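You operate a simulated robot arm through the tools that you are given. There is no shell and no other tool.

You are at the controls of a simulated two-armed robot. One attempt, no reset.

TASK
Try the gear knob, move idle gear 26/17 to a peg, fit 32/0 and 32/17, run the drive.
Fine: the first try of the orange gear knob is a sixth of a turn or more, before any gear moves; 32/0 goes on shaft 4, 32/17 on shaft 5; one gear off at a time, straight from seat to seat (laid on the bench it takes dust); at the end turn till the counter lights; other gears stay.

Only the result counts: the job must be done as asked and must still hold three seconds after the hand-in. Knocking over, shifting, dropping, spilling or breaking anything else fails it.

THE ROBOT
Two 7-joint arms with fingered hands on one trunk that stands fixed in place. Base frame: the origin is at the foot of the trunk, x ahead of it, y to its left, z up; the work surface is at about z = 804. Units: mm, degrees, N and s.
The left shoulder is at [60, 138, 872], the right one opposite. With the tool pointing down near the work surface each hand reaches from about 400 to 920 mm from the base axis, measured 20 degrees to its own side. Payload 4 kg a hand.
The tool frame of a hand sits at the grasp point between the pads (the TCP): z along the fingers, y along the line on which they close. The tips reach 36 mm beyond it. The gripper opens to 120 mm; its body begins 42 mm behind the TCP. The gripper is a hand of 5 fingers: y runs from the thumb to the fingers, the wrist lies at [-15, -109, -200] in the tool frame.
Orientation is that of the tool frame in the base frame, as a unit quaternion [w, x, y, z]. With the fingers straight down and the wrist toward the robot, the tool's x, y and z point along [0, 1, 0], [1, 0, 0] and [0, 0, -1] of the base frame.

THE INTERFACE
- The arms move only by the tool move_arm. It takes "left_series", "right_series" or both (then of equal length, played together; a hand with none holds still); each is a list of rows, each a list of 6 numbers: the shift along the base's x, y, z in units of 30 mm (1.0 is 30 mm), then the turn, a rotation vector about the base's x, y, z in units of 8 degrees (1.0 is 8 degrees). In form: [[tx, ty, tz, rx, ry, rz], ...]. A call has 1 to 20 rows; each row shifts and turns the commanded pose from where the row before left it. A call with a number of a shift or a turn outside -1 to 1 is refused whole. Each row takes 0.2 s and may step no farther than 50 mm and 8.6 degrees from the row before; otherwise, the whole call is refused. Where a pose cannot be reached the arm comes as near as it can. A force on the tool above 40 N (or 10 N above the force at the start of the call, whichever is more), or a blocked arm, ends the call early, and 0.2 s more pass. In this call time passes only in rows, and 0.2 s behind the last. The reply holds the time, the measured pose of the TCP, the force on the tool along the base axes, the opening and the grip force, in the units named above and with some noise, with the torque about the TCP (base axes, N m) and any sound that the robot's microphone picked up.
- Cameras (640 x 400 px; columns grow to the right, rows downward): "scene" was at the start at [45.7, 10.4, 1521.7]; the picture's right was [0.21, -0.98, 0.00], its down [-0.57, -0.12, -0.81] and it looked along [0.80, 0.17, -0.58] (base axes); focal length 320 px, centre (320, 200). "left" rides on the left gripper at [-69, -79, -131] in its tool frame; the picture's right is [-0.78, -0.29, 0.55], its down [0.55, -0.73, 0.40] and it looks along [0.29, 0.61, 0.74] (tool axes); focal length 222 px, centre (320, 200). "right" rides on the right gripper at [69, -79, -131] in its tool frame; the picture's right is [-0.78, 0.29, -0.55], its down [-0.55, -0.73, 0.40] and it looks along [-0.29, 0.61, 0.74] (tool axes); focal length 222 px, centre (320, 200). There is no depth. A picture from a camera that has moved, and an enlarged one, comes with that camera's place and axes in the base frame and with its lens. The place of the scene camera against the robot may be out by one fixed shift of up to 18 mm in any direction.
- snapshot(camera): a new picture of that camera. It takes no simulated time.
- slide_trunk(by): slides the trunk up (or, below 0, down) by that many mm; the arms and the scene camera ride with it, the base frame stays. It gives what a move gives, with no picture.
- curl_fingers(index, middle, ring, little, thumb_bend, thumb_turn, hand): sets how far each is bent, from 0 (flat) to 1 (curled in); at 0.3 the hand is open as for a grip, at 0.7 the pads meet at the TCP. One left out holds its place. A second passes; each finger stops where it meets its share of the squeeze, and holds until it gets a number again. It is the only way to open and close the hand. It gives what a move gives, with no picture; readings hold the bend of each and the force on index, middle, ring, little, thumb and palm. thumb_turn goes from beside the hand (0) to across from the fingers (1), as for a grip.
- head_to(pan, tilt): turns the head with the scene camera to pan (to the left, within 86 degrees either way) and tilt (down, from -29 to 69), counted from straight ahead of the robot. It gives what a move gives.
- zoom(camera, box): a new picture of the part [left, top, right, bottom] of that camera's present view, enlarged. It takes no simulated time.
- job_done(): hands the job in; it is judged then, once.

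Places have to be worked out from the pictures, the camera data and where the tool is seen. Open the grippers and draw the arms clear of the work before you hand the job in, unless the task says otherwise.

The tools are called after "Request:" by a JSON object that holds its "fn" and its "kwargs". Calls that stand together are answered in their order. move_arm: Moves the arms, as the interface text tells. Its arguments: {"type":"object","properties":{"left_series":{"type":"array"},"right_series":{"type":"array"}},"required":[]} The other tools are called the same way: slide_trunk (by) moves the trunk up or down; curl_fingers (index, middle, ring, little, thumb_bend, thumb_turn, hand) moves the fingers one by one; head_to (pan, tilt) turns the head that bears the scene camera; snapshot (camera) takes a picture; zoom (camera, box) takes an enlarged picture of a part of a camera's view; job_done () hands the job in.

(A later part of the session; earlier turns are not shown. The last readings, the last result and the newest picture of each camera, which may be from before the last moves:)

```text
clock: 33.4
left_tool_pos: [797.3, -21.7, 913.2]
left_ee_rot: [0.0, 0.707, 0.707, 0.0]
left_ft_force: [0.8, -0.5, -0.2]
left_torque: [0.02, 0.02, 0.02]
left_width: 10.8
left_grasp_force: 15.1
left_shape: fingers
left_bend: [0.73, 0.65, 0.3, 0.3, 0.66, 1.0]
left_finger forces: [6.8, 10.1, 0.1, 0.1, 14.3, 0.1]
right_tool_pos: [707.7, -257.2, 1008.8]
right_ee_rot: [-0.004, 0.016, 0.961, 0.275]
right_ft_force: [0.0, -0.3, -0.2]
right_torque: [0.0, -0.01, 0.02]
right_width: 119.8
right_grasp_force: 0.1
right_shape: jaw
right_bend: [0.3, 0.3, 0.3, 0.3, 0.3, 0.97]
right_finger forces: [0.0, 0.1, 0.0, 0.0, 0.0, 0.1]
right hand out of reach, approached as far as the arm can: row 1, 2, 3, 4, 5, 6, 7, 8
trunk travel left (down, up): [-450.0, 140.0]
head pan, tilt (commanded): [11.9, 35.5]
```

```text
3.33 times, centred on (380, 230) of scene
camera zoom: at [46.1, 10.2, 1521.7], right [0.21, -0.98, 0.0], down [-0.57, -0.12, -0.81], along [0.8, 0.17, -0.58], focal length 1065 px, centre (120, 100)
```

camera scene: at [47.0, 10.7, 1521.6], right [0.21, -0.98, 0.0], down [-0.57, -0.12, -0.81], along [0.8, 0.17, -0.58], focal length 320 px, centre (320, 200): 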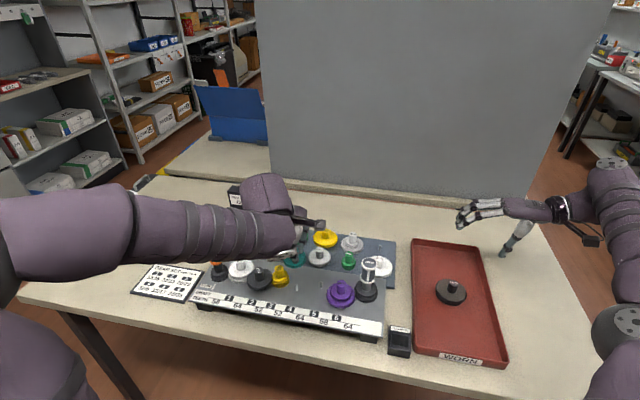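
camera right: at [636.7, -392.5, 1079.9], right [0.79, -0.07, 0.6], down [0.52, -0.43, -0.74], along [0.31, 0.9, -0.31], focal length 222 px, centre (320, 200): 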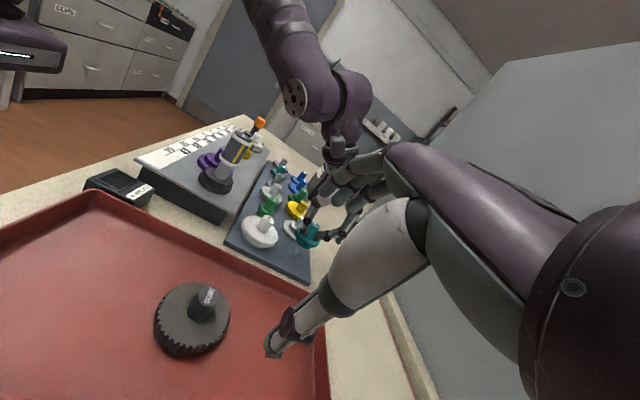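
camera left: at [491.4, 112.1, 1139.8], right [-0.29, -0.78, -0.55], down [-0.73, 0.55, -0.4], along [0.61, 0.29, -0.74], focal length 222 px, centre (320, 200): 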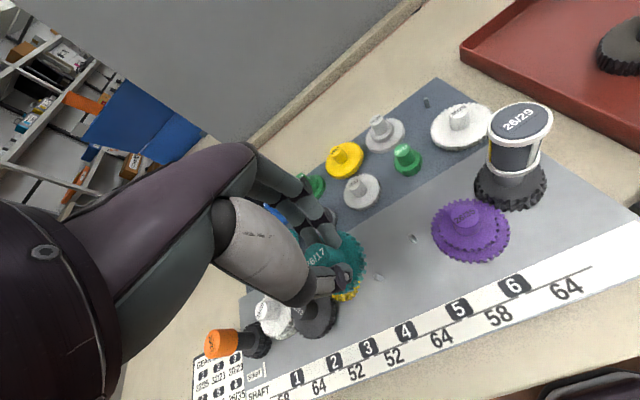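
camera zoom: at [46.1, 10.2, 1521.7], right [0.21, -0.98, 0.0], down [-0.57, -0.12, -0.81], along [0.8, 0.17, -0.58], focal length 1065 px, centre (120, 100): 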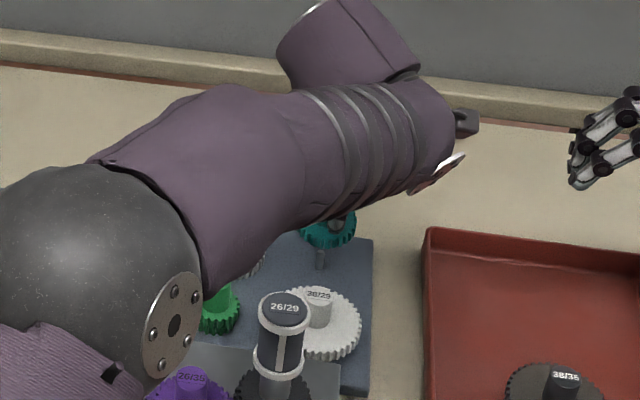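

I zoom the right view tightly on the gear and the peg.

Request:
{"fn": "zoom", "kwargs": {"camera": "right", "box": [276, 205, 340, 265]}}

Request:
{"fn": "zoom", "kwargs": {"camera": "scene", "box": [360, 220, 410, 260]}}

```text
6.67 times, centred on (308, 235) of right
camera zoom: at [636.7, -392.5, 1079.9], right [0.79, -0.07, 0.6], down [0.52, -0.43, -0.74], along [0.31, 0.9, -0.31], focal length 1481 px, centre (400, -33)
```

zoom: 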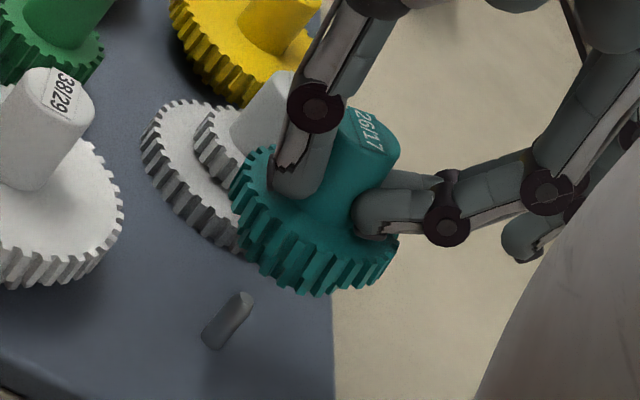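

```text
10.00 times, centred on (385, 240) of scene
camera zoom: at [46.1, 10.2, 1521.7], right [0.21, -0.98, 0.0], down [-0.57, -0.12, -0.81], along [0.8, 0.17, -0.58], focal length 3194 px, centre (-330, -200)
```

zoom: 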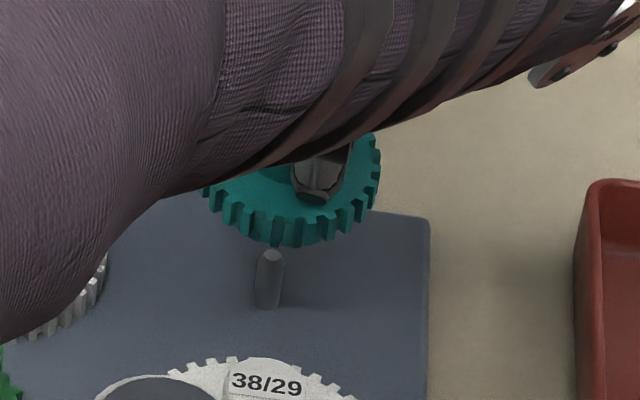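

Gear axis and peg line up in the side view within ~2 mm. I descend slowly, watching for contact forces.

Request:
{"fn": "move_arm", "kwargs": {"left_series": [[0, 0, -0.15, 0, 0, 0], [0, 0, -0.15, 0, 0, 0], [0, 0, -0.1, 0, 0, 0], [0, 0, -0.1, 0, 0, 0], [0, 0, -0.1, 0, 0, 0], [0, 0, 0, 0, 0, 0]]}}

Request:
{"fn": "zoom", "kwargs": {"camera": "right", "box": [276, 205, 340, 265]}}

Request:
{"fn": "zoom", "kwargs": {"camera": "scene", "box": [360, 220, 410, 260]}}

```text
clock: 34.8
left_tool_pos: [797.4, -20.8, 894.9]
left_ee_rot: [0.0, 0.707, 0.708, 0.0]
left_ft_force: [-1.0, 0.0, -1.0]
left_torque: [0.01, 0.02, 0.04]
left_width: 10.7
left_grasp_force: 15.6
left_shape: fingers
left_bend: [0.73, 0.65, 0.3, 0.3, 0.66, 1.0]
left_finger forces: [6.8, 10.0, 0.1, 0.0, 14.3, 0.1]
right_tool_pos: [708.4, -258.6, 1009.6]
right_ee_rot: [-0.004, 0.017, 0.961, 0.277]
right_ft_force: [0.1, 0.3, 0.7]
right_torque: [0.03, 0.01, 0.0]
right_width: 120.0
right_grasp_force: 0.0
right_shape: jaw
right_bend: [0.3, 0.3, 0.3, 0.3, 0.3, 0.97]
right_finger forces: [0.2, 0.0, 0.0, 0.0, 0.0, 0.0]
trunk travel left (down, up): [-450.0, 140.0]
head pan, tilt (commanded): [11.9, 35.5]
```

```text
6.67 times, centred on (308, 235) of right
camera zoom: at [636.6, -392.5, 1079.9], right [0.79, -0.07, 0.6], down [0.52, -0.43, -0.74], along [0.31, 0.9, -0.31], focal length 1481 px, centre (400, -33)
```

zoom: 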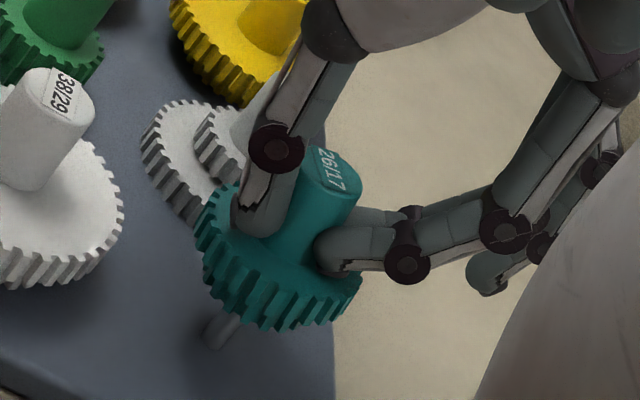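

```text
10.00 times, centred on (385, 240) of scene
camera zoom: at [45.9, 10.2, 1521.7], right [0.21, -0.98, 0.0], down [-0.57, -0.12, -0.81], along [0.8, 0.17, -0.58], focal length 3194 px, centre (-330, -200)
```

zoom: 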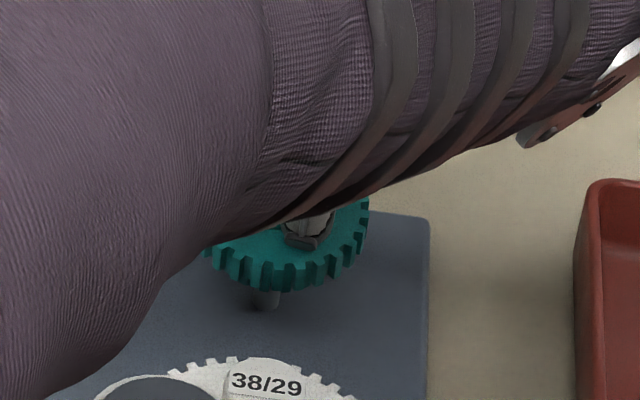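

No contact force yet and alignment looks good; I continue down in 3 mm steps onto the peg.

Request:
{"fn": "move_arm", "kwargs": {"left_series": [[0, 0, -0.1, 0, 0, 0], [0, 0, -0.1, 0, 0, 0], [0, 0, -0.1, 0, 0, 0], [0, 0, -0.1, 0, 0, 0], [0, 0, 0, 0, 0, 0]]}}

Request:
{"fn": "zoom", "kwargs": {"camera": "right", "box": [276, 205, 340, 265]}}

```text
clock: 36.0
left_tool_pos: [797.8, -21.8, 882.3]
left_ee_rot: [-0.001, 0.707, 0.708, 0.0]
left_ft_force: [0.6, -0.8, 0.7]
left_torque: [-0.02, -0.02, 0.0]
left_width: 10.5
left_grasp_force: 15.7
left_shape: fingers
left_bend: [0.73, 0.65, 0.3, 0.3, 0.66, 1.0]
left_finger forces: [6.8, 10.1, 0.0, 0.0, 14.4, 0.1]
right_tool_pos: [708.9, -258.8, 1010.0]
right_ee_rot: [-0.004, 0.017, 0.961, 0.276]
right_ft_force: [-0.7, -0.5, -0.1]
right_torque: [0.02, -0.02, -0.04]
right_width: 119.9
right_grasp_force: 0.0
right_shape: jaw
right_bend: [0.3, 0.3, 0.3, 0.3, 0.3, 0.97]
right_finger forces: [0.0, 0.0, 0.0, 0.1, 0.0, 0.0]
trunk travel left (down, up): [-450.0, 140.0]
head pan, tilt (commanded): [11.9, 35.5]
```

```text
6.67 times, centred on (308, 235) of right
camera zoom: at [636.6, -392.5, 1079.9], right [0.79, -0.07, 0.6], down [0.52, -0.43, -0.74], along [0.31, 0.9, -0.31], focal length 1481 px, centre (400, -33)
```

zoom: 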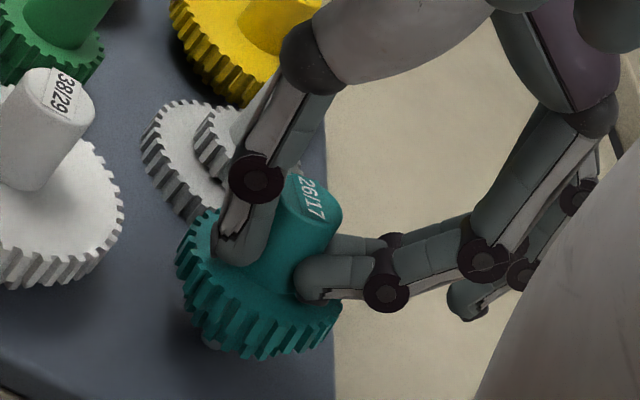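

Still no resistance, and the peg has vanished into the gear. I continue down until it seats.

Request:
{"fn": "move_arm", "kwargs": {"left_series": [[0, 0, -0.1, 0, 0, 0], [0, 0, -0.1, 0, 0, 0], [0, 0, -0.1, 0, 0, 0], [0, 0, -0.07, 0, 0, 0], [0, 0, 0, 0, 0, 0]]}}

Request:
{"fn": "zoom", "kwargs": {"camera": "right", "box": [276, 205, 340, 265]}}

```text
clock: 37.2
left_tool_pos: [796.1, -22.2, 873.1]
left_ee_rot: [0.001, 0.708, 0.707, 0.001]
left_ft_force: [1.8, -0.6, 4.0]
left_torque: [0.04, -0.06, -0.03]
left_width: 10.9
left_grasp_force: 16.6
left_shape: fingers
left_bend: [0.73, 0.65, 0.3, 0.3, 0.66, 1.0]
left_finger forces: [8.1, 11.4, 0.0, 0.1, 13.9, 0.1]
right_tool_pos: [708.4, -258.5, 1009.2]
right_ee_rot: [-0.005, 0.016, 0.961, 0.276]
right_ft_force: [0.0, 0.7, 0.2]
right_torque: [-0.02, 0.04, -0.02]
right_width: 119.5
right_grasp_force: 0.0
right_shape: jaw
right_bend: [0.3, 0.3, 0.3, 0.3, 0.3, 0.97]
right_finger forces: [0.0, 0.0, 0.0, 0.1, 0.0, 0.0]
trunk travel left (down, up): [-450.0, 140.0]
head pan, tilt (commanded): [11.9, 35.5]
```

```text
6.67 times, centred on (308, 235) of right
camera zoom: at [636.5, -392.5, 1080.1], right [0.79, -0.07, 0.6], down [0.52, -0.43, -0.74], along [0.31, 0.9, -0.31], focal length 1481 px, centre (400, -33)
```

zoom: 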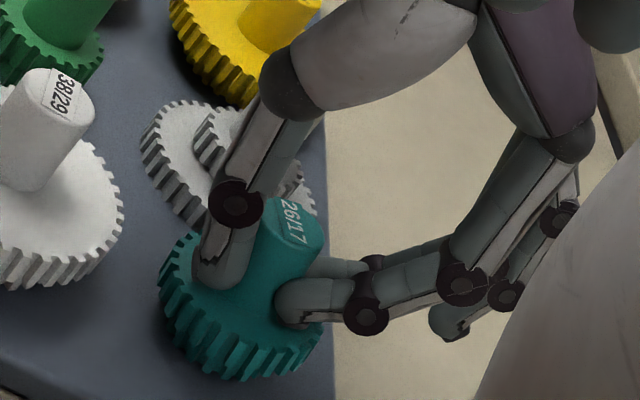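

Contact at 4 N with the handle at the same height as its rack neighbours: it is on its seat. I loosen the fingers slightly, rise a few mm, then open fully.

Request:
{"fn": "curl_fingers", "kwargs": {"hand": "left", "index": 0.67, "middle": 0.6, "thumb_bend": 0.61}}

Request:
{"fn": "zoom", "kwargs": {"camera": "right", "box": [276, 205, 340, 265]}}

```text
clock: 38.2
left_tool_pos: [796.2, -20.8, 873.5]
left_ee_rot: [0.0, 0.707, 0.707, 0.0]
left_ft_force: [-0.2, -0.7, 7.5]
left_torque: [-0.04, 0.11, 0.03]
left_width: 16.7
left_grasp_force: 3.1
left_shape: fingers
left_bend: [0.67, 0.61, 0.3, 0.3, 0.62, 1.0]
left_finger forces: [0.2, 1.3, 0.1, 0.0, 5.4, 0.0]
right_tool_pos: [706.8, -257.2, 1009.9]
right_ee_rot: [-0.004, 0.017, 0.961, 0.275]
right_ft_force: [-0.4, 0.1, 0.1]
right_torque: [0.04, -0.02, 0.02]
right_width: 119.7
right_grasp_force: 0.0
right_shape: jaw
right_bend: [0.3, 0.3, 0.3, 0.3, 0.3, 0.97]
right_finger forces: [0.0, 0.0, 0.0, 0.0, 0.0, 0.0]
trunk travel left (down, up): [-450.0, 140.0]
head pan, tilt (commanded): [11.9, 35.5]
```

```text
6.67 times, centred on (308, 235) of right
camera zoom: at [636.1, -392.6, 1080.2], right [0.79, -0.07, 0.6], down [0.52, -0.43, -0.74], along [0.31, 0.9, -0.31], focal length 1481 px, centre (400, -33)
```

zoom: 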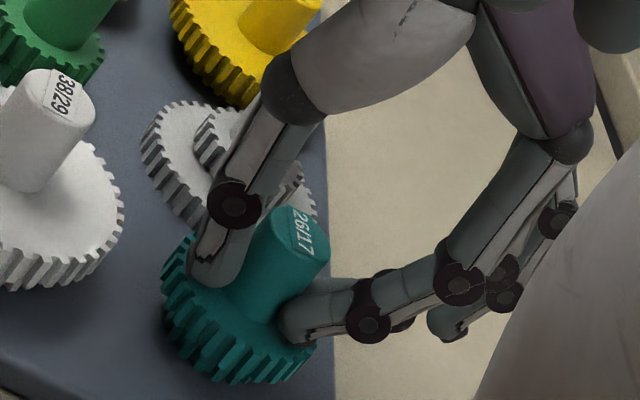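

The grip is loose (gear settled upright). I rise 6 mm, then open the fingers wider.

Request:
{"fn": "move_arm", "kwargs": {"left_series": [[0, 0, 0.1, 0, 0, 0], [0, 0, 0.1, 0, 0, 0], [0, 0, 0, 0, 0, 0]]}}

Request:
{"fn": "curl_fingers", "kwargs": {"hand": "left", "index": 0.5, "middle": 0.5, "thumb_bend": 0.5}}

Request:
{"fn": "zoom", "kwargs": {"camera": "right", "box": [276, 205, 340, 265]}}

```text
clock: 39.0
left_tool_pos: [797.1, -21.1, 878.1]
left_ee_rot: [-0.001, 0.708, 0.707, -0.001]
left_ft_force: [0.1, -0.1, -0.2]
left_torque: [-0.02, -0.01, 0.03]
left_width: 18.1
left_grasp_force: 0.3
left_shape: fingers
left_bend: [0.67, 0.6, 0.3, 0.3, 0.61, 1.0]
left_finger forces: [0.1, 0.0, 0.0, 0.1, 0.0, 0.0]
right_tool_pos: [708.4, -258.3, 1009.0]
right_ee_rot: [-0.005, 0.016, 0.961, 0.276]
right_ft_force: [0.5, 0.3, -0.5]
right_torque: [0.0, 0.0, -0.03]
right_width: 120.0
right_grasp_force: 0.0
right_shape: jaw
right_bend: [0.3, 0.3, 0.3, 0.3, 0.3, 0.97]
right_finger forces: [0.1, 0.0, 0.0, 0.1, 0.1, 0.0]
trunk travel left (down, up): [-450.0, 140.0]
head pan, tilt (commanded): [11.9, 35.5]
```

```text
clock: 40.0
left_tool_pos: [797.5, -21.4, 878.3]
left_ee_rot: [0.0, 0.707, 0.707, 0.0]
left_ft_force: [-0.8, -0.1, 0.4]
left_torque: [-0.03, -0.01, 0.0]
left_width: 59.2
left_grasp_force: 0.0
left_shape: fingers
left_bend: [0.5, 0.5, 0.3, 0.3, 0.5, 1.0]
left_finger forces: [0.0, 0.0, 0.0, 0.0, 0.0, 0.0]
right_tool_pos: [708.1, -257.4, 1009.0]
right_ee_rot: [-0.005, 0.016, 0.961, 0.276]
right_ft_force: [0.5, 0.1, 0.7]
right_torque: [0.02, 0.01, 0.02]
right_width: 119.8
right_grasp_force: 0.2
right_shape: jaw
right_bend: [0.3, 0.3, 0.3, 0.3, 0.3, 0.97]
right_finger forces: [0.1, 0.0, 0.0, 0.1, 0.0, 0.0]
trunk travel left (down, up): [-450.0, 140.0]
head pan, tilt (commanded): [11.9, 35.5]
```

```text
6.67 times, centred on (308, 235) of right
camera zoom: at [636.6, -392.5, 1079.9], right [0.79, -0.07, 0.6], down [0.52, -0.43, -0.74], along [0.31, 0.9, -0.31], focal length 1481 px, centre (400, -33)
```

zoom: 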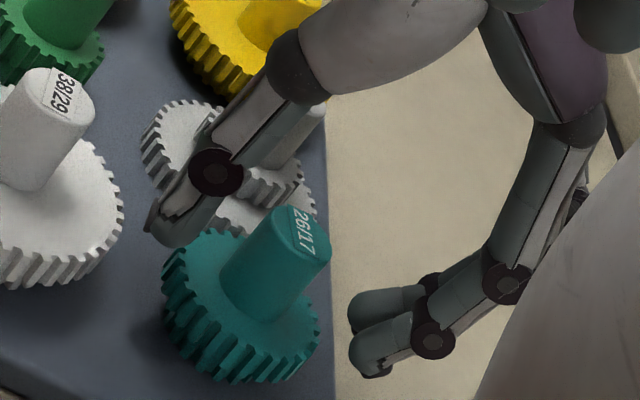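

26/17 now stands upright on the peg. I raise the left hand, carry it across at z ≈ 1000 to above 32/0 (estimated at (712.5, 417.5)).

Request:
{"fn": "move_arm", "kwargs": {"left_series": [[0, 0, 0.4, 0, 0, 0], [0, 0, 0.8, 0, 0, 0], [0, 0, 1, 0, 0, 0], [0, 0, 1, 0, 0, 0], [0, 0, 0.9, 0, 0, 0], [-0.17, 0.9, 0, 0, 0, 0], [-0.17, 0.9, 0, 0, 0, 0], [-0.17, 0.9, 0, 0, 0, 0], [-0.17, 0.9, 0, 0, 0, 0], [-0.17, 0.9, 0, 0, 0, 0], [-0.17, 0.9, 0, 0, 0, 0], [-0.17, 0.9, 0, 0, 0, 0], [-0.17, 0.9, 0, 0, 0, 0], [-0.17, 0.9, 0, 0, 0, 0], [-0.17, 0.9, 0, 0, 0, 0], [-0.17, 0.9, 0, 0, 0, 0], [-0.17, 0.9, 0, 0, 0, 0], [-0.17, 0.9, 0, 0, 0, 0], [-0.17, 0.9, 0, 0, 0, 0], [-0.17, 0.9, 0, 0, 0, 0]]}}

Request:
{"fn": "move_arm", "kwargs": {"left_series": [[-0.15, 0.9, 0, 0, 0, 0], [0, 0, 0, 0, 0, 0], [0, 0, 0, 0, 0, 0], [0, 0, 0, 0, 0, 0], [0, 0, 0, 0, 0, 0], [0, 0, 0, 0, 0, 0], [0, 0, 0, 0, 0, 0], [0, 0, 0, 0, 0, 0]], "right_series": [[-0.82, 0.67, 0, 0, 0, 0], [-0.82, 0.67, 0, 0, 0, 0], [-0.82, 0.67, 0, 0, 0, 0], [-0.82, 0.67, 0, 0, 0, 0], [-0.82, 0.67, 0, 0, 0, 0], [-0.82, 0.67, 0, 0, 0, 0], [-0.82, 0.67, 0, 0, 0, 0], [-0.82, 0.67, 0, 0, 0, 0]]}}

Request:
{"fn": "snapshot", "kwargs": {"camera": "left"}}

Request:
{"fn": "snapshot", "kwargs": {"camera": "scene"}}

Request:
{"fn": "snapshot", "kwargs": {"camera": "right"}}

```text
clock: 44.2
left_tool_pos: [721.4, 385.5, 1001.5]
left_ee_rot: [0.0, 0.707, 0.707, 0.0]
left_ft_force: [-0.3, 0.0, 0.6]
left_torque: [0.01, 0.03, -0.01]
left_width: 59.2
left_grasp_force: 0.1
left_shape: fingers
left_bend: [0.5, 0.5, 0.3, 0.3, 0.5, 1.0]
left_finger forces: [0.1, 0.0, 0.1, 0.1, 0.0, 0.0]
right_tool_pos: [708.9, -257.2, 1009.9]
right_ee_rot: [-0.005, 0.016, 0.961, 0.275]
right_ft_force: [0.5, -0.4, 0.9]
right_torque: [0.01, 0.02, -0.01]
right_width: 119.9
right_grasp_force: 0.0
right_shape: jaw
right_bend: [0.3, 0.3, 0.3, 0.3, 0.3, 0.97]
right_finger forces: [0.1, 0.0, 0.0, 0.1, 0.1, 0.0]
trunk travel left (down, up): [-450.0, 140.0]
head pan, tilt (commanded): [11.9, 35.5]
```

```text
clock: 46.0
left_tool_pos: [716.0, 412.3, 1000.4]
left_ee_rot: [0.0, 0.707, 0.708, 0.0]
left_ft_force: [-0.1, 0.6, 0.4]
left_torque: [-0.01, 0.02, -0.01]
left_width: 59.4
left_grasp_force: 0.1
left_shape: fingers
left_bend: [0.5, 0.5, 0.3, 0.3, 0.5, 1.0]
left_finger forces: [0.1, 0.0, 0.0, 0.1, 0.0, 0.0]
right_tool_pos: [509.1, -94.5, 1009.2]
right_ee_rot: [-0.005, 0.017, 0.961, 0.276]
right_ft_force: [0.2, 0.8, -0.2]
right_torque: [0.01, 0.0, 0.0]
right_width: 119.8
right_grasp_force: 0.1
right_shape: jaw
right_bend: [0.3, 0.3, 0.3, 0.3, 0.3, 0.97]
right_finger forces: [0.1, 0.0, 0.0, 0.0, 0.0, 0.1]
trunk travel left (down, up): [-450.0, 140.0]
head pan, tilt (commanded): [11.9, 35.5]
```

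```text
taken
camera left: at [637.2, 341.7, 1132.6], right [-0.29, -0.79, -0.55], down [-0.73, 0.55, -0.4], along [0.61, 0.29, -0.74], focal length 222 px, centre (320, 200)
```

left: 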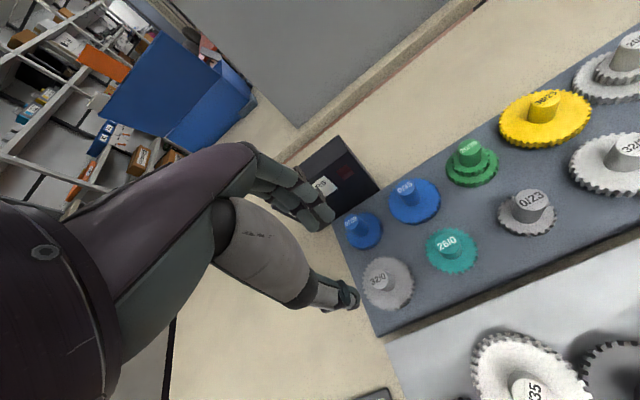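

```text
taken
camera scene: at [45.4, 10.7, 1521.7], right [0.21, -0.98, 0.0], down [-0.57, -0.12, -0.81], along [0.8, 0.17, -0.58], focal length 320 px, centre (320, 200)
```

scene: 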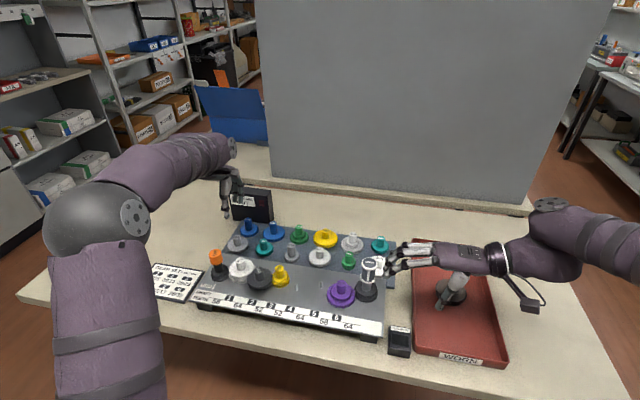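

```text
taken
camera right: at [438.3, -229.3, 1080.2], right [0.79, -0.07, 0.6], down [0.52, -0.43, -0.74], along [0.31, 0.9, -0.31], focal length 222 px, centre (320, 200)
```

right: 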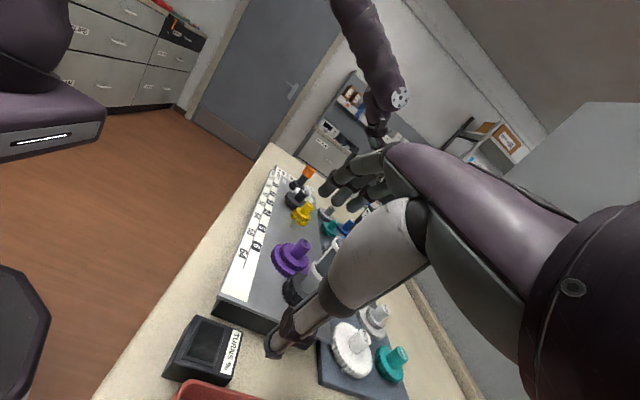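

I zoom in on 32/0 in the left view for a precise offset.

Request:
{"fn": "zoom", "kwargs": {"camera": "left", "box": [320, 230, 440, 330]}}

Request:
{"fn": "zoom", "kwargs": {"camera": "scene", "box": [200, 180, 290, 270]}}

Request:
{"fn": "zoom", "kwargs": {"camera": "scene", "box": [330, 220, 420, 280]}}

```text
4.00 times, centred on (380, 280) of left
camera zoom: at [637.2, 341.7, 1132.6], right [-0.29, -0.79, -0.55], down [-0.73, 0.55, -0.4], along [0.61, 0.29, -0.74], focal length 888 px, centre (80, -120)
```

zoom: 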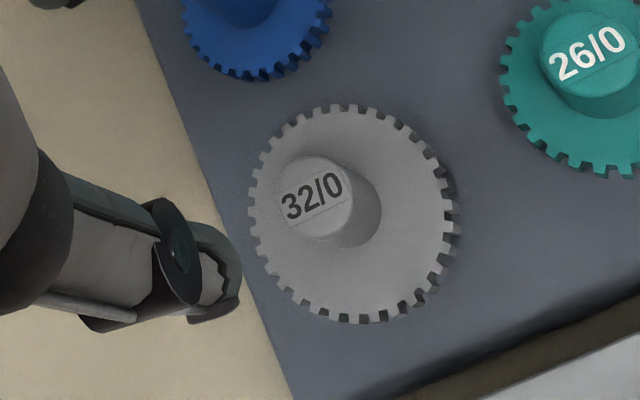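

```text
4.44 times, centred on (245, 225) of scene
camera zoom: at [45.4, 10.7, 1521.7], right [0.21, -0.98, 0.0], down [-0.57, -0.12, -0.81], along [0.8, 0.17, -0.58], focal length 1420 px, centre (653, 89)
```

zoom: 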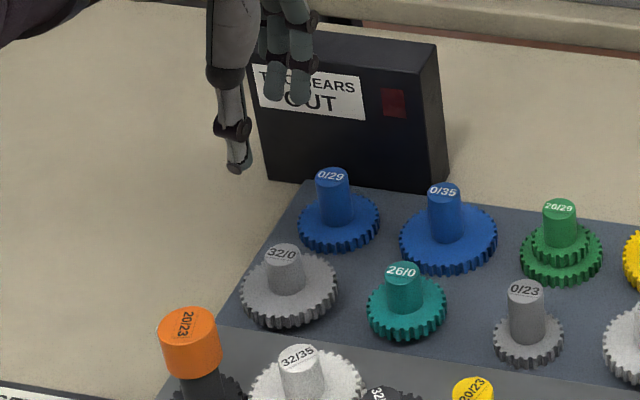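

```text
6.67 times, centred on (375, 250) of scene
camera zoom: at [45.4, 10.7, 1521.7], right [0.21, -0.98, 0.0], down [-0.57, -0.12, -0.81], along [0.8, 0.17, -0.58], focal length 2130 px, centre (-47, -133)
```

zoom: 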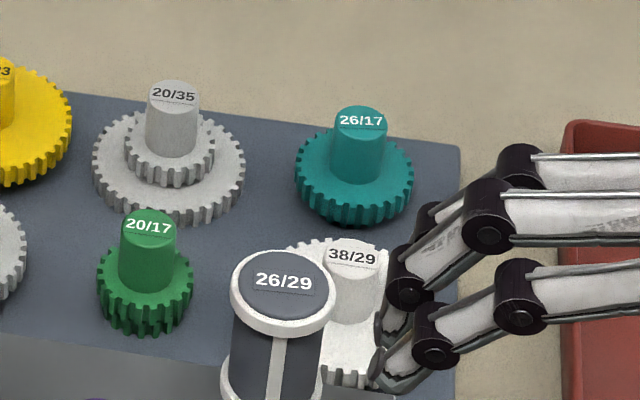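

26/17 sits properly on its peg. 32/0's handle is at about (710.5, 416.3); I shift to place it between index and middle and lower to TCP z ≈ 895 for a check.

Request:
{"fn": "move_arm", "kwargs": {"left_series": [[-0.15, -0.073, 0, 0, 0, 0], [0, 0, -0.45, 0, 0, 0], [0, 0, -0.45, 0, 0, 0], [0, 0, -0.45, 0, 0, 0], [0, 0, -0.45, 0, 0, 0], [0, 0, -0.45, 0, 0, 0], [0, 0, -0.45, 0, 0, 0], [0, 0, -0.45, 0, 0, 0], [0, 0, -0.35, 0, 0, 0], [0, 0, 0, 0, 0, 0]]}}

Request:
{"fn": "zoom", "kwargs": {"camera": "left", "box": [250, 160, 450, 340]}}

Request:
{"fn": "zoom", "kwargs": {"camera": "scene", "box": [200, 180, 290, 270]}}

Request:
{"fn": "zoom", "kwargs": {"camera": "right", "box": [290, 150, 400, 250]}}

```text
clock: 48.2
left_tool_pos: [712.0, 408.3, 896.9]
left_ee_rot: [0.0, 0.707, 0.707, 0.0]
left_ft_force: [-0.8, 0.2, 0.2]
left_torque: [-0.02, -0.01, 0.02]
left_width: 59.0
left_grasp_force: 0.0
left_shape: fingers
left_bend: [0.5, 0.5, 0.3, 0.3, 0.5, 1.0]
left_finger forces: [0.0, 0.0, 0.1, 0.0, 0.0, 0.0]
right_tool_pos: [510.6, -95.1, 1007.7]
right_ee_rot: [-0.005, 0.017, 0.961, 0.276]
right_ft_force: [-0.9, 0.3, -0.9]
right_torque: [0.01, 0.0, 0.01]
right_width: 120.1
right_grasp_force: 0.0
right_shape: jaw
right_bend: [0.3, 0.3, 0.3, 0.3, 0.3, 0.97]
right_finger forces: [0.0, 0.1, 0.1, 0.0, 0.0, 0.0]
trunk travel left (down, up): [-450.0, 140.0]
head pan, tilt (commanded): [11.9, 35.5]
```

```text
2.22 times, centred on (350, 250) of left
camera zoom: at [632.2, 338.5, 1027.7], right [-0.29, -0.78, -0.55], down [-0.73, 0.55, -0.4], along [0.61, 0.29, -0.74], focal length 494 px, centre (253, 89)
```

zoom: 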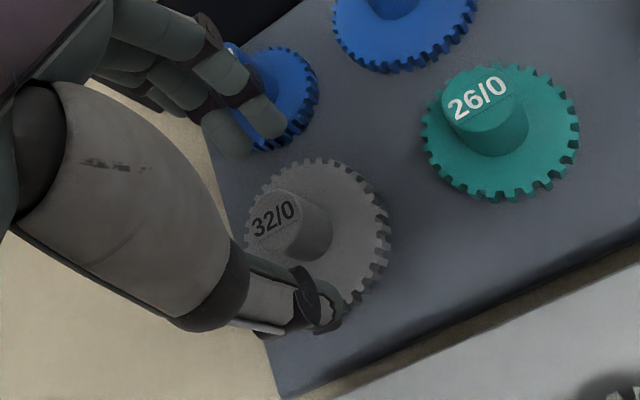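

```text
4.44 times, centred on (245, 225) of scene
camera zoom: at [45.8, 10.3, 1521.7], right [0.21, -0.98, 0.0], down [-0.57, -0.12, -0.81], along [0.8, 0.17, -0.58], focal length 1420 px, centre (653, 89)
```

zoom: 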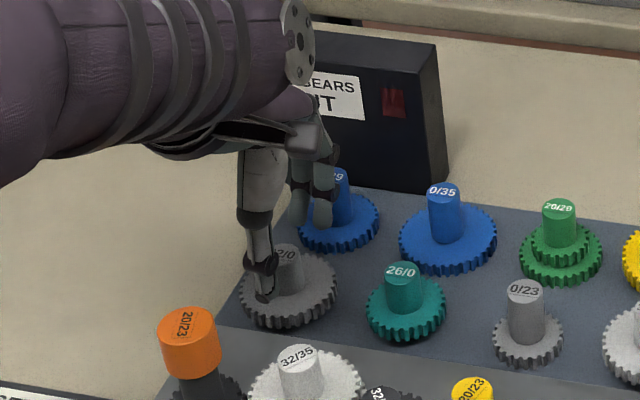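

```text
4.00 times, centred on (345, 200) of right
camera zoom: at [438.9, -229.9, 1080.0], right [0.79, -0.07, 0.6], down [0.52, -0.43, -0.74], along [0.31, 0.9, -0.31], focal length 888 px, centre (220, 200)
```

zoom: 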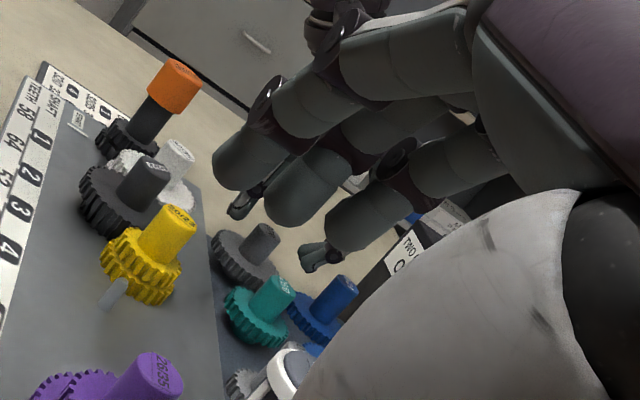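

Alignment matches prediction (Δ ≈ (−1, +7)). I tuck ring and little to 0.4 for clearance to 0/29, descend to TCP z ≈ 874 and check.

Request:
{"fn": "curl_fingers", "kwargs": {"hand": "left", "ring": 0.4, "little": 0.4}}

Request:
{"fn": "move_arm", "kwargs": {"left_series": [[0, 0, -0.2, 0, 0, 0], [0, 0, -0.2, 0, 0, 0], [0, 0, -0.2, 0, 0, 0], [0, 0, -0.15, 0, 0, 0], [0, 0, 0, 0, 0, 0]]}}

Request:
{"fn": "zoom", "kwargs": {"camera": "left", "box": [250, 160, 450, 340]}}

Request:
{"fn": "zoom", "kwargs": {"camera": "scene", "box": [215, 210, 265, 260]}}

```text
clock: 49.2
left_tool_pos: [712.0, 408.8, 895.8]
left_ee_rot: [0.0, 0.707, 0.707, -0.001]
left_ft_force: [0.0, -0.2, 0.8]
left_torque: [0.03, -0.01, 0.0]
left_width: 59.1
left_grasp_force: 0.0
left_shape: fingers
left_bend: [0.5, 0.5, 0.4, 0.4, 0.5, 1.0]
left_finger forces: [0.0, 0.1, 0.1, 0.0, 0.1, 0.0]
right_tool_pos: [510.5, -94.3, 1009.1]
right_ee_rot: [-0.006, 0.017, 0.961, 0.276]
right_ft_force: [-0.6, -0.1, -0.3]
right_torque: [-0.02, 0.01, -0.03]
right_width: 120.1
right_grasp_force: 0.1
right_shape: jaw
right_bend: [0.3, 0.3, 0.3, 0.3, 0.3, 0.97]
right_finger forces: [0.1, 0.1, 0.1, 0.1, 0.0, 0.1]
trunk travel left (down, up): [-450.0, 140.0]
head pan, tilt (commanded): [11.9, 35.5]
```

```text
clock: 50.4
left_tool_pos: [710.3, 407.9, 874.1]
left_ee_rot: [0.0, 0.707, 0.707, 0.0]
left_ft_force: [0.2, 0.4, 0.4]
left_torque: [0.0, 0.02, 0.03]
left_width: 59.4
left_grasp_force: 0.2
left_shape: fingers
left_bend: [0.5, 0.5, 0.4, 0.4, 0.5, 1.0]
left_finger forces: [0.0, 0.1, 0.1, 0.1, 0.1, 0.0]
right_tool_pos: [510.2, -94.9, 1009.6]
right_ee_rot: [-0.005, 0.017, 0.961, 0.276]
right_ft_force: [0.1, 0.4, 0.0]
right_torque: [0.03, 0.01, 0.0]
right_width: 120.0
right_grasp_force: 0.1
right_shape: jaw
right_bend: [0.3, 0.3, 0.3, 0.3, 0.3, 0.97]
right_finger forces: [0.0, 0.1, 0.0, 0.0, 0.1, 0.0]
trunk travel left (down, up): [-450.0, 140.0]
head pan, tilt (commanded): [11.9, 35.5]
```

```text
2.22 times, centred on (350, 250) of left
camera zoom: at [631.8, 338.5, 1005.2], right [-0.29, -0.78, -0.55], down [-0.74, 0.55, -0.4], along [0.61, 0.29, -0.74], focal length 494 px, centre (253, 89)
```

zoom: 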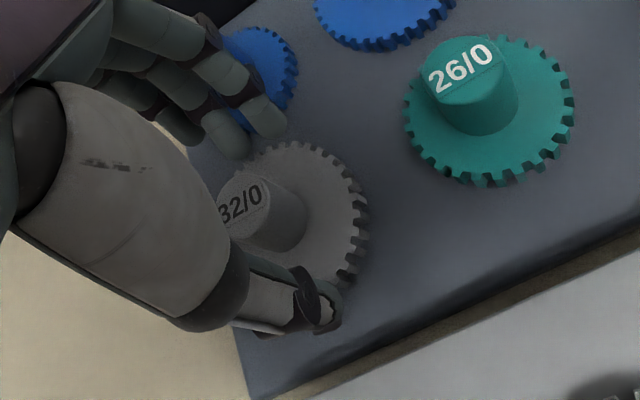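

```text
8.00 times, centred on (240, 235) of scene
camera zoom: at [45.8, 10.3, 1521.7], right [0.21, -0.98, 0.0], down [-0.57, -0.12, -0.81], along [0.8, 0.17, -0.58], focal length 2556 px, centre (960, -80)
```

zoom: 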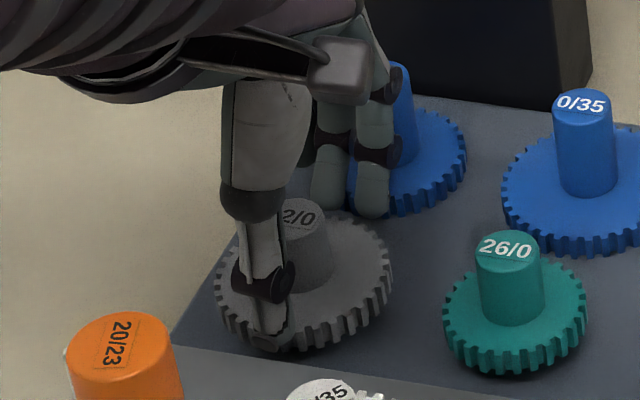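

Everything is aligned as predicted. I close index, middle and thumb on 32/0's handle.

Request:
{"fn": "curl_fingers", "kwargs": {"hand": "left", "index": 0.73, "middle": 0.73, "thumb_bend": 0.73}}

Request:
{"fn": "zoom", "kwargs": {"camera": "left", "box": [250, 160, 450, 340]}}

Request:
{"fn": "zoom", "kwargs": {"camera": "scene", "box": [215, 210, 265, 260]}}

```text
clock: 51.4
left_tool_pos: [710.9, 407.9, 873.3]
left_ee_rot: [0.001, 0.707, 0.707, 0.0]
left_ft_force: [3.8, -1.0, 5.2]
left_torque: [0.05, -0.28, -0.04]
left_width: 9.4
left_grasp_force: 13.9
left_shape: fingers
left_bend: [0.72, 0.57, 0.4, 0.4, 0.67, 1.0]
left_finger forces: [5.3, 10.8, 0.0, 0.0, 11.7, 0.0]
right_tool_pos: [511.0, -96.2, 1009.1]
right_ee_rot: [-0.005, 0.017, 0.961, 0.276]
right_ft_force: [1.2, -0.5, -0.2]
right_torque: [-0.04, 0.0, -0.01]
right_width: 120.1
right_grasp_force: 0.0
right_shape: jaw
right_bend: [0.3, 0.3, 0.3, 0.3, 0.3, 0.97]
right_finger forces: [0.0, 0.0, 0.0, 0.1, 0.0, 0.1]
trunk travel left (down, up): [-450.0, 140.0]
head pan, tilt (commanded): [11.9, 35.5]
```

```text
2.22 times, centred on (350, 250) of left
camera zoom: at [632.1, 338.0, 1006.0], right [-0.29, -0.78, -0.55], down [-0.73, 0.55, -0.4], along [0.61, 0.29, -0.74], focal length 494 px, centre (253, 89)
```

zoom: 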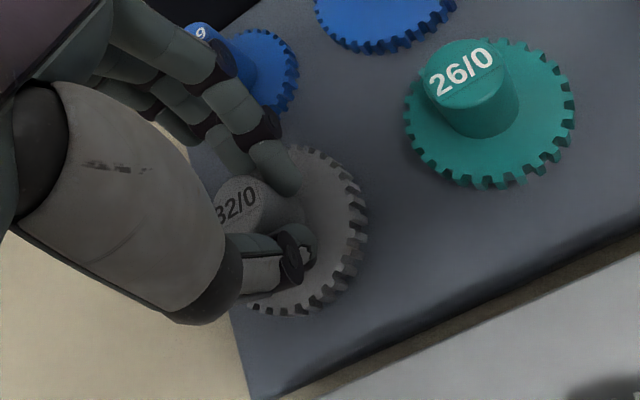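

```text
8.00 times, centred on (240, 235) of scene
camera zoom: at [45.7, 10.0, 1521.7], right [0.21, -0.98, 0.0], down [-0.57, -0.12, -0.81], along [0.8, 0.17, -0.58], focal length 2556 px, centre (960, -80)
```

zoom: 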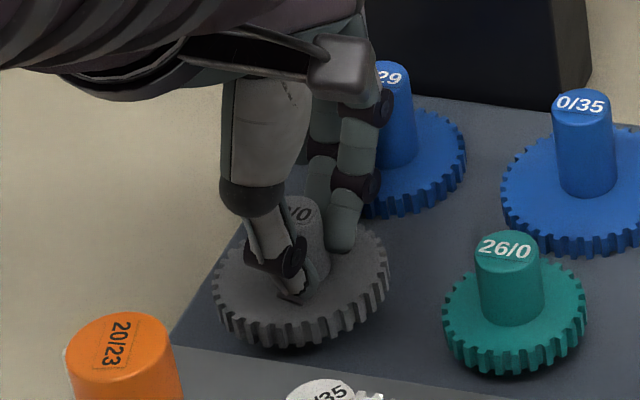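

The middle finger sits square behind the handle while the index wraps its side, so the hand should move ~5 mm to +y for a balanced grip. I loosen, rise 3 mm, open, shift and close again.

Request:
{"fn": "curl_fingers", "kwargs": {"hand": "left", "index": 0.64, "middle": 0.54, "thumb_bend": 0.62}}

Request:
{"fn": "move_arm", "kwargs": {"left_series": [[0, 0, 0.12, 0, 0, 0], [0, 0, 0, 0, 0, 0]]}}

Request:
{"fn": "curl_fingers", "kwargs": {"hand": "left", "index": 0.53, "middle": 0.53, "thumb_bend": 0.53}}

Request:
{"fn": "move_arm", "kwargs": {"left_series": [[0, 0.17, 0, 0, 0, 0], [0, 0, -0.03, 0, 0, 0], [0, 0, 0, 0, 0, 0]]}}

Request:
{"fn": "curl_fingers", "kwargs": {"hand": "left", "index": 0.73, "middle": 0.73, "thumb_bend": 0.73}}

Request:
{"fn": "zoom", "kwargs": {"camera": "left", "box": [250, 160, 450, 340]}}

Request:
{"fn": "zoom", "kwargs": {"camera": "scene", "box": [215, 210, 265, 260]}}

```text
clock: 52.4
left_tool_pos: [710.5, 407.6, 873.1]
left_ee_rot: [0.0, 0.707, 0.707, 0.001]
left_ft_force: [-0.3, -0.9, 2.5]
left_torque: [-0.06, 0.02, 0.02]
left_width: 20.6
left_grasp_force: 1.4
left_shape: fingers
left_bend: [0.64, 0.54, 0.4, 0.4, 0.62, 1.0]
left_finger forces: [0.0, 0.4, 0.1, 0.0, 1.9, 0.1]
right_tool_pos: [510.6, -94.6, 1009.4]
right_ee_rot: [-0.005, 0.017, 0.961, 0.275]
right_ft_force: [0.9, -0.4, -0.1]
right_torque: [0.01, 0.01, -0.01]
right_width: 120.1
right_grasp_force: 0.1
right_shape: jaw
right_bend: [0.3, 0.3, 0.3, 0.3, 0.3, 0.97]
right_finger forces: [0.0, 0.0, 0.0, 0.0, 0.0, 0.0]
trunk travel left (down, up): [-450.0, 140.0]
head pan, tilt (commanded): [11.9, 35.5]
```

```text
clock: 53.0
left_tool_pos: [710.8, 407.6, 876.4]
left_ee_rot: [0.0, 0.707, 0.707, 0.0]
left_ft_force: [0.4, 0.3, 0.2]
left_torque: [-0.04, -0.01, 0.03]
left_width: 20.6
left_grasp_force: 0.3
left_shape: fingers
left_bend: [0.64, 0.54, 0.4, 0.4, 0.62, 1.0]
left_finger forces: [0.0, 0.1, 0.0, 0.1, 0.0, 0.0]
right_tool_pos: [510.9, -95.5, 1008.7]
right_ee_rot: [-0.006, 0.018, 0.961, 0.276]
right_ft_force: [0.1, -0.2, -0.3]
right_torque: [0.05, -0.03, -0.02]
right_width: 119.9
right_grasp_force: 0.0
right_shape: jaw
right_bend: [0.3, 0.3, 0.3, 0.3, 0.3, 0.97]
right_finger forces: [0.0, 0.0, 0.0, 0.0, 0.1, 0.0]
trunk travel left (down, up): [-450.0, 140.0]
head pan, tilt (commanded): [11.9, 35.5]
```

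```text
clock: 54.0
left_tool_pos: [712.1, 407.5, 876.0]
left_ee_rot: [0.0, 0.707, 0.707, 0.0]
left_ft_force: [0.4, 0.2, 0.1]
left_torque: [-0.01, -0.01, 0.0]
left_width: 49.9
left_grasp_force: 0.1
left_shape: fingers
left_bend: [0.53, 0.53, 0.4, 0.4, 0.53, 1.0]
left_finger forces: [0.0, 0.0, 0.0, 0.0, 0.1, 0.0]
right_tool_pos: [511.1, -94.7, 1009.8]
right_ee_rot: [-0.006, 0.017, 0.961, 0.276]
right_ft_force: [0.0, -0.3, -0.1]
right_torque: [0.03, 0.01, 0.0]
right_width: 120.0
right_grasp_force: 0.0
right_shape: jaw
right_bend: [0.3, 0.3, 0.3, 0.3, 0.3, 0.97]
right_finger forces: [0.0, 0.0, 0.0, 0.1, 0.0, 0.1]
trunk travel left (down, up): [-450.0, 140.0]
head pan, tilt (commanded): [11.9, 35.5]
```

```text
clock: 54.8
left_tool_pos: [710.8, 413.6, 876.3]
left_ee_rot: [0.0, 0.707, 0.707, 0.0]
left_ft_force: [0.5, 0.6, 0.3]
left_torque: [0.03, -0.06, 0.01]
left_width: 50.0
left_grasp_force: 0.0
left_shape: fingers
left_bend: [0.53, 0.53, 0.4, 0.4, 0.53, 1.0]
left_finger forces: [0.0, 0.0, 0.1, 0.1, 0.0, 0.0]
right_tool_pos: [510.5, -94.9, 1008.5]
right_ee_rot: [-0.006, 0.017, 0.961, 0.275]
right_ft_force: [-1.0, 0.7, -0.3]
right_torque: [0.02, 0.0, -0.01]
right_width: 119.9
right_grasp_force: 0.2
right_shape: jaw
right_bend: [0.3, 0.3, 0.3, 0.3, 0.3, 0.97]
right_finger forces: [0.0, 0.1, 0.0, 0.0, 0.0, 0.0]
trunk travel left (down, up): [-450.0, 140.0]
head pan, tilt (commanded): [11.9, 35.5]
```

```text
clock: 55.8
left_tool_pos: [712.0, 414.0, 876.2]
left_ee_rot: [0.0, 0.707, 0.708, -0.001]
left_ft_force: [2.5, 0.1, -1.0]
left_torque: [0.01, -0.07, 0.0]
left_width: 16.4
left_grasp_force: 15.6
left_shape: fingers
left_bend: [0.71, 0.67, 0.4, 0.4, 0.65, 1.0]
left_finger forces: [8.7, 8.4, 0.1, 0.0, 13.8, 0.1]
right_tool_pos: [511.2, -95.7, 1009.3]
right_ee_rot: [-0.006, 0.017, 0.961, 0.276]
right_ft_force: [0.0, 0.6, 0.0]
right_torque: [0.02, -0.02, 0.0]
right_width: 119.9
right_grasp_force: 0.2
right_shape: jaw
right_bend: [0.3, 0.3, 0.3, 0.3, 0.3, 0.97]
right_finger forces: [0.0, 0.1, 0.1, 0.0, 0.0, 0.0]
trunk travel left (down, up): [-450.0, 140.0]
head pan, tilt (commanded): [11.9, 35.5]
```

```text
2.22 times, centred on (350, 250) of left
camera zoom: at [632.2, 344.1, 1008.3], right [-0.29, -0.78, -0.55], down [-0.73, 0.55, -0.4], along [0.61, 0.29, -0.74], focal length 494 px, centre (253, 89)
```

zoom: 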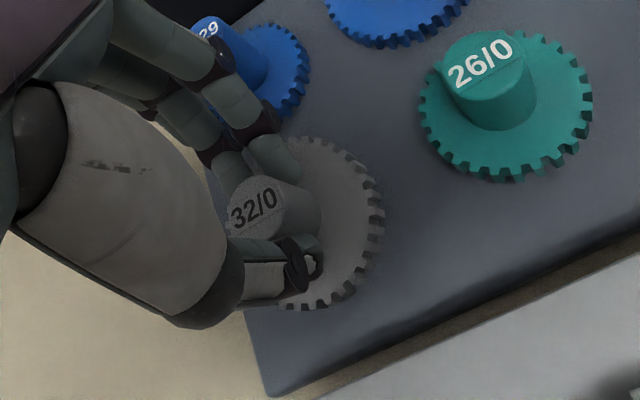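

```text
8.00 times, centred on (240, 235) of scene
camera zoom: at [46.1, 10.4, 1521.7], right [0.21, -0.98, 0.0], down [-0.57, -0.12, -0.81], along [0.8, 0.17, -0.58], focal length 2556 px, centre (960, -80)
```

zoom: 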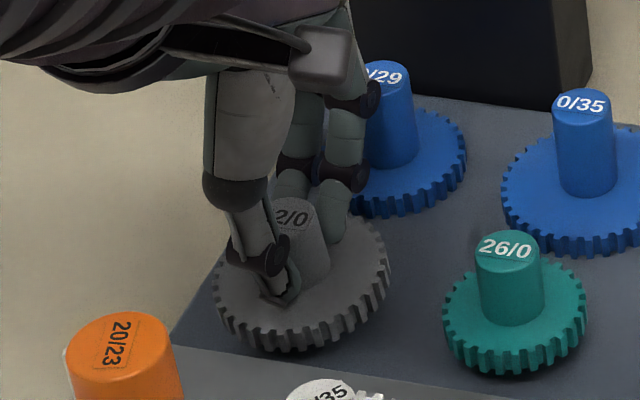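

Balanced grip now (8.7 / 8.4 / 13.8 N). I lift 32/0 slowly and check that it hangs straight.

Request:
{"fn": "move_arm", "kwargs": {"left_series": [[0, 0, 0.1, 0, 0, 0], [0, 0, 0.15, 0, 0, 0], [0, 0, 0.2, 0, 0, 0], [0, 0, 0.3, 0, 0, 0], [0, 0, 0.4, 0, 0, 0], [0, 0, 0, 0, 0, 0]]}}

Request:
{"fn": "zoom", "kwargs": {"camera": "left", "box": [250, 160, 450, 340]}}

Request:
{"fn": "zoom", "kwargs": {"camera": "scene", "box": [215, 200, 265, 250]}}

Request:
{"fn": "zoom", "kwargs": {"camera": "right", "box": [310, 170, 380, 240]}}

```text
clock: 57.2
left_tool_pos: [712.5, 414.9, 911.2]
left_ee_rot: [0.0, 0.707, 0.707, 0.0]
left_ft_force: [0.3, -1.0, -1.0]
left_torque: [0.02, -0.02, 0.0]
left_width: 16.6
left_grasp_force: 14.7
left_shape: fingers
left_bend: [0.72, 0.67, 0.4, 0.4, 0.65, 1.0]
left_finger forces: [8.3, 7.4, 0.0, 0.0, 14.1, 0.0]
right_tool_pos: [510.2, -96.2, 1008.7]
right_ee_rot: [-0.006, 0.017, 0.961, 0.276]
right_ft_force: [0.0, 0.2, 0.2]
right_torque: [0.01, -0.05, -0.02]
right_width: 119.9
right_grasp_force: 0.2
right_shape: jaw
right_bend: [0.3, 0.3, 0.3, 0.3, 0.3, 0.97]
right_finger forces: [0.0, 0.1, 0.0, 0.1, 0.1, 0.0]
trunk travel left (down, up): [-450.0, 140.0]
head pan, tilt (commanded): [11.9, 35.5]
```

```text
2.22 times, centred on (350, 250) of left
camera zoom: at [632.7, 344.6, 1043.5], right [-0.29, -0.78, -0.55], down [-0.73, 0.55, -0.4], along [0.61, 0.29, -0.74], focal length 494 px, centre (253, 89)
```

zoom: 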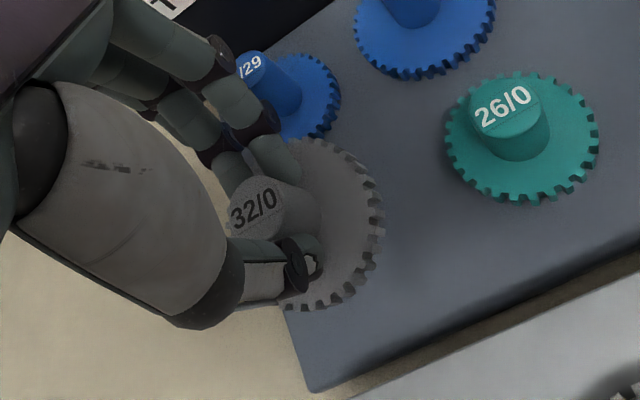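

```text
8.00 times, centred on (240, 225) of scene
camera zoom: at [45.9, 10.4, 1521.7], right [0.21, -0.98, 0.0], down [-0.57, -0.12, -0.81], along [0.8, 0.17, -0.58], focal length 2556 px, centre (960, 0)
```

zoom: 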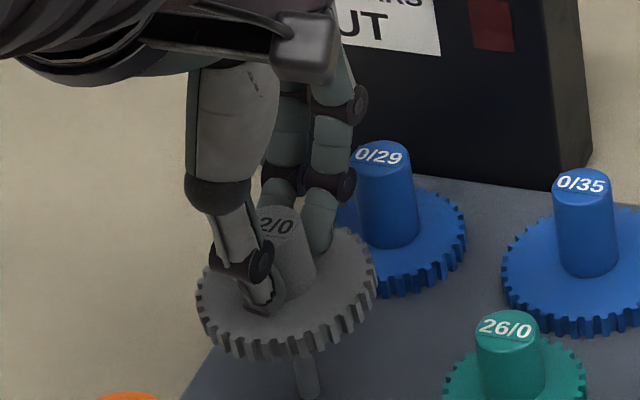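

```text
5.71 times, centred on (345, 205) of right
camera zoom: at [439.0, -229.9, 1079.9], right [0.79, -0.07, 0.6], down [0.52, -0.43, -0.74], along [0.31, 0.9, -0.31], focal length 1269 px, centre (177, 171)
```

zoom: 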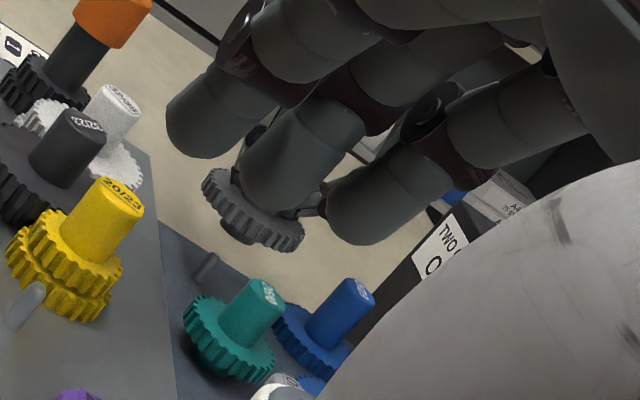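

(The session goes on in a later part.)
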